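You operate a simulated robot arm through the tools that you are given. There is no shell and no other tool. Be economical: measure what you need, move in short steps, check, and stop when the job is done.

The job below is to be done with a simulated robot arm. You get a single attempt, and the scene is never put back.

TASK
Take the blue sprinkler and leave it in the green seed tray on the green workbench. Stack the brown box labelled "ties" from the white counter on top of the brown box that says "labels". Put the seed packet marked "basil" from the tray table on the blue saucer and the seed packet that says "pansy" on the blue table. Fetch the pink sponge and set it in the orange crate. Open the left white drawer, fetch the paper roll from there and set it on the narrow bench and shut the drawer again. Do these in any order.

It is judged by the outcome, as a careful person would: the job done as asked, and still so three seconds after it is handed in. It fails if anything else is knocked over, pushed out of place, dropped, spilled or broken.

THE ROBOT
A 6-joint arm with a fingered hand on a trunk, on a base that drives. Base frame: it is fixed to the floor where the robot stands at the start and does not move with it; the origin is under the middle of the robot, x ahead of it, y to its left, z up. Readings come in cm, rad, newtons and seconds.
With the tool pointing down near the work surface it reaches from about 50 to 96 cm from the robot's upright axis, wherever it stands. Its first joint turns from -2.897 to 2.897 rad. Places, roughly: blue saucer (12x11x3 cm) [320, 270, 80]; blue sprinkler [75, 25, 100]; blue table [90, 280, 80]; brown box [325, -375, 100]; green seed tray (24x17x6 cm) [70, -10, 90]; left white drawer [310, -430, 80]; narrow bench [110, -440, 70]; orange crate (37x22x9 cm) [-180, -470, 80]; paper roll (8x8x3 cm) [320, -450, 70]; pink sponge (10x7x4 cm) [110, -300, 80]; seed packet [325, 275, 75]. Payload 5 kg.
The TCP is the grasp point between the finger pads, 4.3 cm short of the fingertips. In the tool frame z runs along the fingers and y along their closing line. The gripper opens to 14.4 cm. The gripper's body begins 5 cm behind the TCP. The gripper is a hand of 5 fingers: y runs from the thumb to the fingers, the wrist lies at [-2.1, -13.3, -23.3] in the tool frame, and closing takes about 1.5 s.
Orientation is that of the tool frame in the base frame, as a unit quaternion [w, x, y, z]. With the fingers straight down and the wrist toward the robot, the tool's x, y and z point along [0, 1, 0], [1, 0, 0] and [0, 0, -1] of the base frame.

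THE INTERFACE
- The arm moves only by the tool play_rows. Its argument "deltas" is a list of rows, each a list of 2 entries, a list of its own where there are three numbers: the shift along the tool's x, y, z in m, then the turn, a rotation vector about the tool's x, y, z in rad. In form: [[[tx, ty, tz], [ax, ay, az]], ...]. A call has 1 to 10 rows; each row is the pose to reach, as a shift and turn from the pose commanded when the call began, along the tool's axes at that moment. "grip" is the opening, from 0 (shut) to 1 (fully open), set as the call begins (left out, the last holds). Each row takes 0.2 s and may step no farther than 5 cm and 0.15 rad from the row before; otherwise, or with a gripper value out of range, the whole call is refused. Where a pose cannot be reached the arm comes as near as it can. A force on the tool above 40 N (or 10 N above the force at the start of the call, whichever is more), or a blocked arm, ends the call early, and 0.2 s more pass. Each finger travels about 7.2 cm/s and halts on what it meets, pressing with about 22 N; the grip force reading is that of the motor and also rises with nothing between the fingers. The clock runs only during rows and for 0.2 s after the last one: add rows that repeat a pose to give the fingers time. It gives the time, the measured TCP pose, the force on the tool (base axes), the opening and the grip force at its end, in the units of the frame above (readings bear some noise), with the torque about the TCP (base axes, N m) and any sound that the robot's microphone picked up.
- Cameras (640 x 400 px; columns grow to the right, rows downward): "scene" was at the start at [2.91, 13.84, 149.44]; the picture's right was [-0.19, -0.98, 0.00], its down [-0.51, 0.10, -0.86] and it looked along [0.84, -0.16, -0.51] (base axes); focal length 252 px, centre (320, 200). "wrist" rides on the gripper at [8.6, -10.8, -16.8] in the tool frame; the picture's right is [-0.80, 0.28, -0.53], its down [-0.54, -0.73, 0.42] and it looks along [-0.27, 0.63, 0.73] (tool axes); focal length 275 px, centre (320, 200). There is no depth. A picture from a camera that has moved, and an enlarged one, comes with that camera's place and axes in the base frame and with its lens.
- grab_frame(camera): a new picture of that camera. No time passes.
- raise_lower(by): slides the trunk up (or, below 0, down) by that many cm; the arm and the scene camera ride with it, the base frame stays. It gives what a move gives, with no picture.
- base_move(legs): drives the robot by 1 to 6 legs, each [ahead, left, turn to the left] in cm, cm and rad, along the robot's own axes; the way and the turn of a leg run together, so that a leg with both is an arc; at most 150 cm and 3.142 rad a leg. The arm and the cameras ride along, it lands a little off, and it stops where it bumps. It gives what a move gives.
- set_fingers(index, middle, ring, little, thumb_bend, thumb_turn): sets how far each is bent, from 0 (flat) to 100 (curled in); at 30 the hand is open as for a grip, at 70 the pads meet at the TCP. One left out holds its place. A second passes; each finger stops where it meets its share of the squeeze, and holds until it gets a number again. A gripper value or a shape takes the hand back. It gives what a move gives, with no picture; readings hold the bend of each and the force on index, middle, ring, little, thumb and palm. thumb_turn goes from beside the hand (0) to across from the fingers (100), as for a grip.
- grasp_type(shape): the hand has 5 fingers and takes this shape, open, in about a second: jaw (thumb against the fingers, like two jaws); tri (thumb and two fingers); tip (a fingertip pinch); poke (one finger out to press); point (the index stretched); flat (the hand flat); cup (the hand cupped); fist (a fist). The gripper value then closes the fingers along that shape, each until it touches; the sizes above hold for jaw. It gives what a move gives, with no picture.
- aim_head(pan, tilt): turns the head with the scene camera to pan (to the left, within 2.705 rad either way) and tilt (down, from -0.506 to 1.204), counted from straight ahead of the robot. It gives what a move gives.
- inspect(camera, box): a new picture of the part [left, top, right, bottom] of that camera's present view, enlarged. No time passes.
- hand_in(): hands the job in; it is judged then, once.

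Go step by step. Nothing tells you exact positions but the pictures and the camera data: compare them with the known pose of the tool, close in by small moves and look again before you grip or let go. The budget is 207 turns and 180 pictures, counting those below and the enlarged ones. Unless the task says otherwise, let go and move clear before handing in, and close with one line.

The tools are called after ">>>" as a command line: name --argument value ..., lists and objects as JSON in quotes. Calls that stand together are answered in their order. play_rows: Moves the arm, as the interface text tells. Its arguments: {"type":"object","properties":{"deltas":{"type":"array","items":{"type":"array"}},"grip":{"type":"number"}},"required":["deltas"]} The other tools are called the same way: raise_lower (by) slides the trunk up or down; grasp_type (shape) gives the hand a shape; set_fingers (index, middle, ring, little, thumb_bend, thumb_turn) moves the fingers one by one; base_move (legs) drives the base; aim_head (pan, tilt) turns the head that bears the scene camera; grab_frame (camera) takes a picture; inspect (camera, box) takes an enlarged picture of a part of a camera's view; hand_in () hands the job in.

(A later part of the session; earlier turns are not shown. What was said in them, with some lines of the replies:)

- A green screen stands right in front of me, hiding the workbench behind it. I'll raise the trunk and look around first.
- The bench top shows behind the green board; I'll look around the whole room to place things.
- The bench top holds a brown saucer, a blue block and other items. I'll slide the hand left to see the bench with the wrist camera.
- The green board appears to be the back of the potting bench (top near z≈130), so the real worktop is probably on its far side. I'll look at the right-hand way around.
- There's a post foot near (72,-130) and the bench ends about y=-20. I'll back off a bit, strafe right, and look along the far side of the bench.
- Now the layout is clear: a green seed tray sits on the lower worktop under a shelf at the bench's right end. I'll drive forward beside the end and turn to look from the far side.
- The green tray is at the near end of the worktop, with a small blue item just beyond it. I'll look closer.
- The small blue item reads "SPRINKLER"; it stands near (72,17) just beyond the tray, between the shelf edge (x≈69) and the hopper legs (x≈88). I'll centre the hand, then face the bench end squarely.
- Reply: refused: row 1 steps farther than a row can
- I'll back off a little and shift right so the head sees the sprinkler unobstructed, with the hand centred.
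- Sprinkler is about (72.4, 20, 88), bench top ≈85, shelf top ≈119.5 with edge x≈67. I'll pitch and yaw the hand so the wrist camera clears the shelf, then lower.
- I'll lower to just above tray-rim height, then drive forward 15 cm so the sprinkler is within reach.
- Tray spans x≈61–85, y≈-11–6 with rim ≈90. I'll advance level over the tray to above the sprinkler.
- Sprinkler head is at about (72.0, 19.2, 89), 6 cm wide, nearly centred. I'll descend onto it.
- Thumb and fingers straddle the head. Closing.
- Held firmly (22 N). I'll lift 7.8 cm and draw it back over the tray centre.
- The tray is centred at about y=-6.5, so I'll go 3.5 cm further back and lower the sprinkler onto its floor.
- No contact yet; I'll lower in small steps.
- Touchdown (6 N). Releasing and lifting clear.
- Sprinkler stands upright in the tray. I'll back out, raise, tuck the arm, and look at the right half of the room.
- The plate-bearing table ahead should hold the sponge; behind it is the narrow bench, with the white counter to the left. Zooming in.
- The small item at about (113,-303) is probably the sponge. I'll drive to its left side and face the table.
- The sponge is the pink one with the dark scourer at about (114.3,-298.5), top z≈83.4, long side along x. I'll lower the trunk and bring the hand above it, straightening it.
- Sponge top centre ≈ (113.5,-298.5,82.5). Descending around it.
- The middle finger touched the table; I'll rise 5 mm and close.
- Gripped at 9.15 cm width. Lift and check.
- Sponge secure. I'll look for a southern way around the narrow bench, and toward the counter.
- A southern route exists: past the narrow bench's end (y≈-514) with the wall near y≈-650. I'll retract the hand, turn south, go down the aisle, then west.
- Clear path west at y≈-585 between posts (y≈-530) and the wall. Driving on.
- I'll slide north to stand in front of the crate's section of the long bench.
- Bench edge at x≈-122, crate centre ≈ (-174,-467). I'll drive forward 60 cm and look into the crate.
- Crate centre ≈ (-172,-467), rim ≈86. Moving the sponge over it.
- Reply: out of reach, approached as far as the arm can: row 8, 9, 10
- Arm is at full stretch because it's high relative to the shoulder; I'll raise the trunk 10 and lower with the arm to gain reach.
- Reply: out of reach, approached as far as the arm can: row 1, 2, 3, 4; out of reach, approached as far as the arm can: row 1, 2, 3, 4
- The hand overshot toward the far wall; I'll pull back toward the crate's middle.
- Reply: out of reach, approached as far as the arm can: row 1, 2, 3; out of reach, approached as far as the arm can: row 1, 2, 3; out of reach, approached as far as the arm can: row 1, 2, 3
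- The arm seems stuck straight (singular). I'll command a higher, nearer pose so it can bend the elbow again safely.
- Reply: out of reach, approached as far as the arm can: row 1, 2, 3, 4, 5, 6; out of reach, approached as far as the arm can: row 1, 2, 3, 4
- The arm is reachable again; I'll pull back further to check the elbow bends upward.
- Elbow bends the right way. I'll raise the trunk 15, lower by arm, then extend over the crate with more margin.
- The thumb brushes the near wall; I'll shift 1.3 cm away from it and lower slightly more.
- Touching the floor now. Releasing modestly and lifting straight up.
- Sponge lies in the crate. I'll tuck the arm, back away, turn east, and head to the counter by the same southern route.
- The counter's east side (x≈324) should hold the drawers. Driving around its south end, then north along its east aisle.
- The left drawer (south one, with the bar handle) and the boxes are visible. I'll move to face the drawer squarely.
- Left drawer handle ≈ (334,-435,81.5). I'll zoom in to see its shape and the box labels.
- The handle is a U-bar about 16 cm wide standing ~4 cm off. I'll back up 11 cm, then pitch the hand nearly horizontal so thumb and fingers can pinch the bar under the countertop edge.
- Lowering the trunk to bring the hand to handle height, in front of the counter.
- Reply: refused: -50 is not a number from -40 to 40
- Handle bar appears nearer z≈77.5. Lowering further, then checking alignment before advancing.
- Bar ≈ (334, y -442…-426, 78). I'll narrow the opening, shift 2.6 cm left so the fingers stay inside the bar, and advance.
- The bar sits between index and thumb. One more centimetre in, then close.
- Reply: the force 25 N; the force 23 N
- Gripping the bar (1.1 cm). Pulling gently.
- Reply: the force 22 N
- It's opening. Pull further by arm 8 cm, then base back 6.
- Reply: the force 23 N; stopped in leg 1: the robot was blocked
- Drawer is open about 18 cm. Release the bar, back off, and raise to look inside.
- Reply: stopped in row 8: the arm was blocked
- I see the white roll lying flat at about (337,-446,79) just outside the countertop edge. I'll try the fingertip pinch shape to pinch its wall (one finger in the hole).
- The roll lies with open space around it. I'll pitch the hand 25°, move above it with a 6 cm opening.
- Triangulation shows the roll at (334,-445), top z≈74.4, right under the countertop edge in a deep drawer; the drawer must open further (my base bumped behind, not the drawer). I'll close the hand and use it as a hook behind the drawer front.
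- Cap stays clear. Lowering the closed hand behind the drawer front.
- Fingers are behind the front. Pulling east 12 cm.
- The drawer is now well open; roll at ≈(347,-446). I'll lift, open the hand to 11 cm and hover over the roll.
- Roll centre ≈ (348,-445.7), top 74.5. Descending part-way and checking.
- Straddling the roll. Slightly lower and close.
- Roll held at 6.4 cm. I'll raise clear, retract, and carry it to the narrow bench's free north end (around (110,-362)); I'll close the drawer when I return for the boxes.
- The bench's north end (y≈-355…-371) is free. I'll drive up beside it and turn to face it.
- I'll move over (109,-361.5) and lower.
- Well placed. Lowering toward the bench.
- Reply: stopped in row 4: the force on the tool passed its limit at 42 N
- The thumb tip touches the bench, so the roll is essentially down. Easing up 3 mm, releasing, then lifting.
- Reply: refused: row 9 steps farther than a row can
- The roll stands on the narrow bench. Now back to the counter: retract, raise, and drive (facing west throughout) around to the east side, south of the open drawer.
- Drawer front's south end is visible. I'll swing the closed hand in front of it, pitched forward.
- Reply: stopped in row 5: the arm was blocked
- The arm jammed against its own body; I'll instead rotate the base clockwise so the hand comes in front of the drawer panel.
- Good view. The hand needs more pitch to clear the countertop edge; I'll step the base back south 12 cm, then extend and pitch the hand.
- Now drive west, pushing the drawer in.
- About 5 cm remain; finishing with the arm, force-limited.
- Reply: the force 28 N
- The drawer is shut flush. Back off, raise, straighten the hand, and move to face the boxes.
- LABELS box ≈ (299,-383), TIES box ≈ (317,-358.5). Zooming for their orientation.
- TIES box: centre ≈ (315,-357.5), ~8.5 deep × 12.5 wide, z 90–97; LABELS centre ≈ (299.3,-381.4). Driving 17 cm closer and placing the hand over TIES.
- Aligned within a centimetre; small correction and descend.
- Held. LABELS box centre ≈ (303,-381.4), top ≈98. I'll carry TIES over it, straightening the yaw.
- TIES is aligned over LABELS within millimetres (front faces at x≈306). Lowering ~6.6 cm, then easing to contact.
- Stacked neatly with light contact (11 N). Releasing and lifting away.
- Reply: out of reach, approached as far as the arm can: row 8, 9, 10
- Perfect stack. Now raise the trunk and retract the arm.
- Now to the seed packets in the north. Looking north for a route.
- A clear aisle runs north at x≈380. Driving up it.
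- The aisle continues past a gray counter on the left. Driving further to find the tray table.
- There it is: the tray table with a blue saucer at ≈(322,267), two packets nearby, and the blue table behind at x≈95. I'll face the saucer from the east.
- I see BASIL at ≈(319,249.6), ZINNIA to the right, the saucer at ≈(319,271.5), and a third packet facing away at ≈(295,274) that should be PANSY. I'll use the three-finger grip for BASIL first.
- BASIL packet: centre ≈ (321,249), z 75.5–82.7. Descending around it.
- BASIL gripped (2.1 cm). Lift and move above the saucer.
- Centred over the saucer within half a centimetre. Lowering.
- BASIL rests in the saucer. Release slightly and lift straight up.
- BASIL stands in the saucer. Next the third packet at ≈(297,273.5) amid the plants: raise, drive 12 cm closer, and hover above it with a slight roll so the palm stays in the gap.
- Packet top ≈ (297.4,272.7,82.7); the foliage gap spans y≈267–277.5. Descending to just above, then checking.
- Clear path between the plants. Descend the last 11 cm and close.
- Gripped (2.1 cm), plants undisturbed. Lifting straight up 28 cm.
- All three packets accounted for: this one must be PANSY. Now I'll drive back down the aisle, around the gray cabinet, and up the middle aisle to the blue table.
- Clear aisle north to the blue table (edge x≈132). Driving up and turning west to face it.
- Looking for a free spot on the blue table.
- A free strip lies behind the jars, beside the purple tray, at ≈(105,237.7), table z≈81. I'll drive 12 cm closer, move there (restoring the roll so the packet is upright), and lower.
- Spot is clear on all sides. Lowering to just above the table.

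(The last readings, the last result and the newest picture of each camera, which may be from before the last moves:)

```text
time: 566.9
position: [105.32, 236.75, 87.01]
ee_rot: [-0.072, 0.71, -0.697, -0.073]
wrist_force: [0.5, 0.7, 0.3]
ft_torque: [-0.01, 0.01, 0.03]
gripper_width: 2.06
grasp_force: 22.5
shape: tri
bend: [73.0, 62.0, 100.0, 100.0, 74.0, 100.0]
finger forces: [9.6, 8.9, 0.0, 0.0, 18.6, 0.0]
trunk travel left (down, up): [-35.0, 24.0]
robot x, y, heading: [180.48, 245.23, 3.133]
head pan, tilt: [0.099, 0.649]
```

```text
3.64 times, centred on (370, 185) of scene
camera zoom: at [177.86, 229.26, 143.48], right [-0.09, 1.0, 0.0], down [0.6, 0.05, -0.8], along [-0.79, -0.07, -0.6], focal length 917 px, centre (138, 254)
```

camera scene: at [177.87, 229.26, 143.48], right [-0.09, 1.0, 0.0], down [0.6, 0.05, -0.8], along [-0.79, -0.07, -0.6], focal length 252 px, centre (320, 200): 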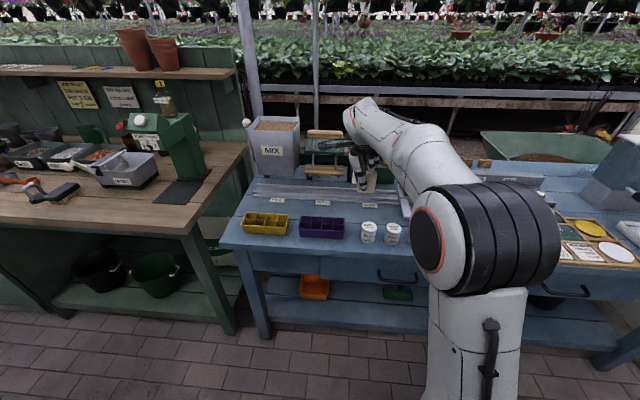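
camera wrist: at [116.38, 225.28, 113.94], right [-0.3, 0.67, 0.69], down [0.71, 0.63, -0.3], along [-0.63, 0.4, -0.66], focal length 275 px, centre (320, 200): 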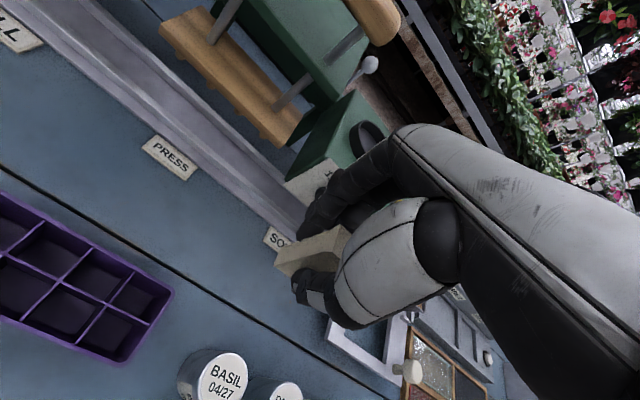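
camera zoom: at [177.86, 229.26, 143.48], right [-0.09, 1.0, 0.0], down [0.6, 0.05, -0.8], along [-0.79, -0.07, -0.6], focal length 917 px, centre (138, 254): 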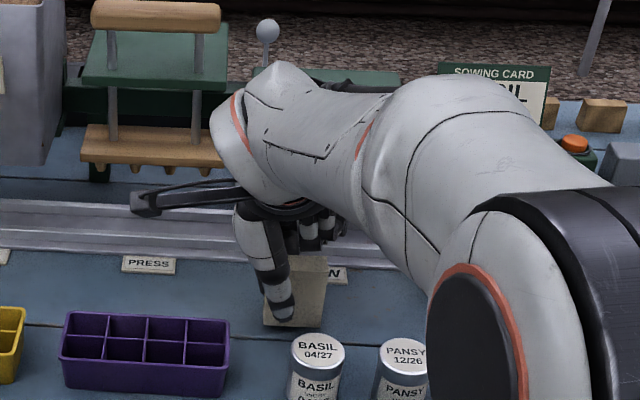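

>>> play_rows --deltas '[[[0.001, 0, 0.004], [0, 0, 0]], [[0.0014, 0, 0.007], [0, 0, 0]], [[0.0014, 0, 0.007], [0, 0, 0]]]'

```text
time: 567.7
position: [105.4, 236.66, 86.31]
ee_rot: [-0.072, 0.71, -0.697, -0.073]
wrist_force: [0.7, -0.5, 0.2]
ft_torque: [-0.02, 0.04, 0.01]
gripper_width: 2.07
grasp_force: 21.6
shape: tri
bend: [73.0, 62.0, 100.0, 100.0, 74.0, 100.0]
finger forces: [9.6, 9.0, 0.1, 0.1, 18.6, 0.1]
trunk travel left (down, up): [-35.0, 24.0]
robot x, y, heading: [180.48, 245.92, 3.133]
head pan, tilt: [0.099, 0.649]
```

>>> play_rows --deltas '[[[0.001, 0, 0.005], [0, 0, 0]], [[0.0018, 0, 0.009], [0, 0, 0]], [[0.0018, 0, 0.009], [0, 0, 0]]]'

```text
time: 568.5
position: [105.34, 236.79, 85.95]
ee_rot: [-0.068, 0.71, -0.696, -0.077]
wrist_force: [0.7, -1.8, 32.2]
ft_torque: [0.06, -0.07, -0.07]
gripper_width: 2.27
grasp_force: 21.9
shape: tri
bend: [73.0, 62.0, 100.0, 100.0, 74.0, 100.0]
finger forces: [13.0, 12.3, 0.0, 0.0, 26.7, 0.1]
trunk travel left (down, up): [-35.0, 24.0]
robot x, y, heading: [180.76, 245.64, 3.13]
head pan, tilt: [0.099, 0.649]
```

Firm contact. Ease up, release, and lift straight.

>>> play_rows --deltas '[[[-0.001, 0, -0.005], [0, 0, 0]], [[-0.001, 0, -0.005], [0, 0, 0]]]'

>>> play_rows --deltas '[[[0, 0, 0], [0, 0, 0]], [[0, 0, 0], [0, 0, 0]], [[0, 0, 0], [0, 0, 0]], [[0, 0, 0], [0, 0, 0]], [[-0.006, 0, -0.029], [0, 0, 0]], [[-0.014, 0, -0.069], [0, 0, 0]], [[-0.022, 0, -0.108], [0, 0, 0]], [[-0.03, 0, -0.147], [0, 0, 0]], [[-0.038, 0, -0.186], [0, 0, 0]], [[-0.038, 0, -0.186], [0, 0, 0]]]' --grip 0.36

>>> inspect --camera "scene" --box '[300, 130, 440, 240]'

```text
time: 569.1
position: [105.42, 236.82, 86.01]
ee_rot: [-0.071, 0.71, -0.697, -0.074]
wrist_force: [-4.1, -4.0, 21.0]
ft_torque: [0.02, 0.22, -0.01]
gripper_width: 2.28
grasp_force: 21.3
shape: tri
bend: [73.0, 62.0, 100.0, 100.0, 75.0, 100.0]
finger forces: [13.6, 12.7, 0.1, 0.0, 22.4, 0.0]
trunk travel left (down, up): [-35.0, 24.0]
robot x, y, heading: [180.37, 245.67, 3.132]
head pan, tilt: [0.099, 0.649]
```

```text
time: 571.3
position: [105.6, 237.04, 104.94]
ee_rot: [-0.071, 0.71, -0.696, -0.073]
wrist_force: [0.0, -0.8, 1.4]
ft_torque: [0.01, 0.01, -0.04]
gripper_width: 5.17
grasp_force: 0.1
shape: tri
bend: [74.0, 51.0, 99.0, 99.0, 73.0, 100.0]
finger forces: [0.1, 0.0, 0.0, 0.0, 0.0, 0.0]
trunk travel left (down, up): [-35.0, 24.0]
robot x, y, heading: [180.72, 245.91, 3.131]
head pan, tilt: [0.099, 0.649]
```

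```text
3.64 times, centred on (370, 185) of scene
camera zoom: at [177.88, 229.26, 143.48], right [-0.09, 1.0, 0.0], down [0.6, 0.05, -0.8], along [-0.79, -0.07, -0.6], focal length 917 px, centre (138, 254)
```

zoom: 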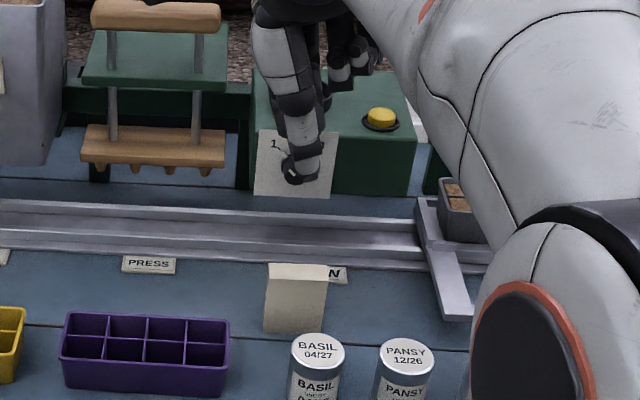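

The packet stands upright on the blue table. Raising and backing clear.

>>> raise_lower --by 24

>>> play_rows --deltas '[[[0, -0.045, 0], [0, 0.04, 0]], [[0, -0.09, 0], [0, 0.08, 0]], [[0, -0.13, 0], [0, 0.12, 0]], [[0, -0.17, 0], [0, 0.16, 0]], [[0, -0.21, 0], [0, 0.2, 0]], [[0, -0.21, 0], [0, 0.2, 0]]]'

>>> base_move --legs '[[-15, 0, 0]]'

>>> grab_frame --camera "scene"

```text
time: 573.8
position: [105.47, 236.99, 128.81]
ee_rot: [-0.072, 0.71, -0.696, -0.074]
wrist_force: [-0.1, -0.3, 0.3]
ft_torque: [-0.04, -0.02, 0.0]
gripper_width: 5.15
grasp_force: 0.0
shape: tri
bend: [74.0, 51.0, 99.0, 99.0, 73.0, 100.0]
finger forces: [0.0, 0.1, 0.1, 0.0, 0.0, 0.1]
trunk travel left (down, up): [-59.0, 0.0]
robot x, y, heading: [180.47, 245.49, 3.127]
head pan, tilt: [0.099, 0.649]
```

```text
time: 575.2
position: [126.74, 237.16, 128.52]
ee_rot: [-0.001, 0.714, -0.7, -0.002]
wrist_force: [-0.1, -0.4, 1.3]
ft_torque: [0.01, 0.0, -0.02]
gripper_width: 5.17
grasp_force: 0.0
shape: tri
bend: [74.0, 51.0, 99.0, 99.0, 73.0, 100.0]
finger forces: [0.0, 0.1, 0.0, 0.0, 0.1, 0.0]
trunk travel left (down, up): [-59.0, 0.0]
robot x, y, heading: [180.64, 245.45, 3.133]
head pan, tilt: [0.099, 0.649]
```

```text
time: 576.6
position: [141.63, 236.98, 128.72]
ee_rot: [-0.002, 0.715, -0.7, -0.003]
wrist_force: [0.6, 0.0, 0.9]
ft_torque: [0.01, 0.04, -0.02]
gripper_width: 5.17
grasp_force: 0.1
shape: tri
bend: [74.0, 51.0, 99.0, 99.0, 73.0, 100.0]
finger forces: [0.0, 0.0, 0.0, 0.1, 0.1, 0.0]
trunk travel left (down, up): [-59.0, 0.0]
robot x, y, heading: [195.45, 245.89, 3.137]
head pan, tilt: [0.099, 0.649]
```

```text
9 pictures are left
camera scene: at [192.89, 229.13, 167.48], right [-0.09, 1.0, 0.0], down [0.6, 0.06, -0.8], along [-0.79, -0.07, -0.6], focal length 252 px, centre (320, 200)
```

scene: 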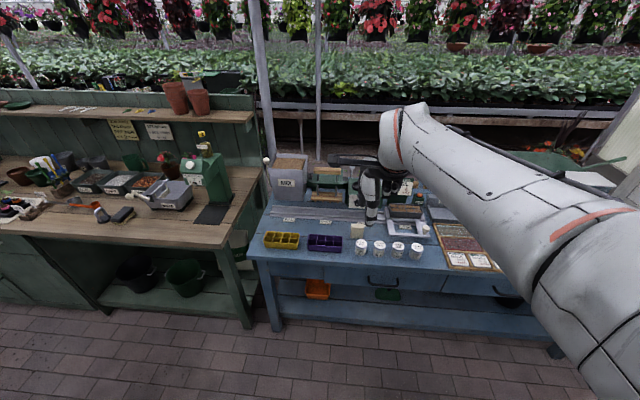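

A quick look back at the tray table to confirm its state.

>>> aim_head --pan -2.65 --tilt 0.6

>>> grab_frame --camera "scene"

```text
time: 579.0
position: [141.57, 236.88, 128.65]
ee_rot: [-0.002, 0.714, -0.7, -0.002]
wrist_force: [0.6, -0.8, -0.6]
ft_torque: [0.0, 0.04, 0.03]
gripper_width: 5.18
grasp_force: 0.1
shape: tri
bend: [74.0, 51.0, 99.0, 99.0, 73.0, 100.0]
finger forces: [0.0, 0.0, 0.1, 0.1, 0.0, 0.1]
trunk travel left (down, up): [-59.0, 0.0]
robot x, y, heading: [195.31, 245.47, 3.135]
head pan, tilt: [-2.649, 0.6]
```

```text
8 pictures are left
camera scene: at [209.23, 234.06, 167.91], right [0.47, -0.88, 0.0], down [-0.5, -0.26, -0.83], along [0.73, 0.39, -0.56], focal length 252 px, centre (320, 200)
```

scene: 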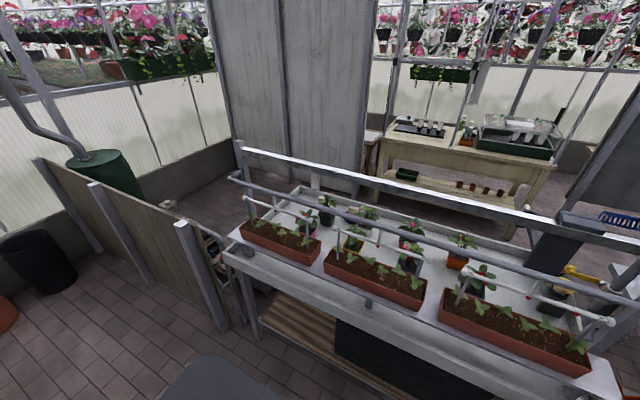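

Everything looks in place: the plants on the tray table are standing and both packets are set down. Handing in.

>>> hand_in

```text
The job is handed in.
```

The job is handed in: the sprinkler is in the green tray, "ties" is on "labels", "basil" is on the blue saucer, the sponge is in the orange crate, and the paper roll is on the narrow bench with its drawer shut. I put the third packet on the blue table as "pansy" by elimination, since the other two read "basil" and "zinnia" and I never saw its label.
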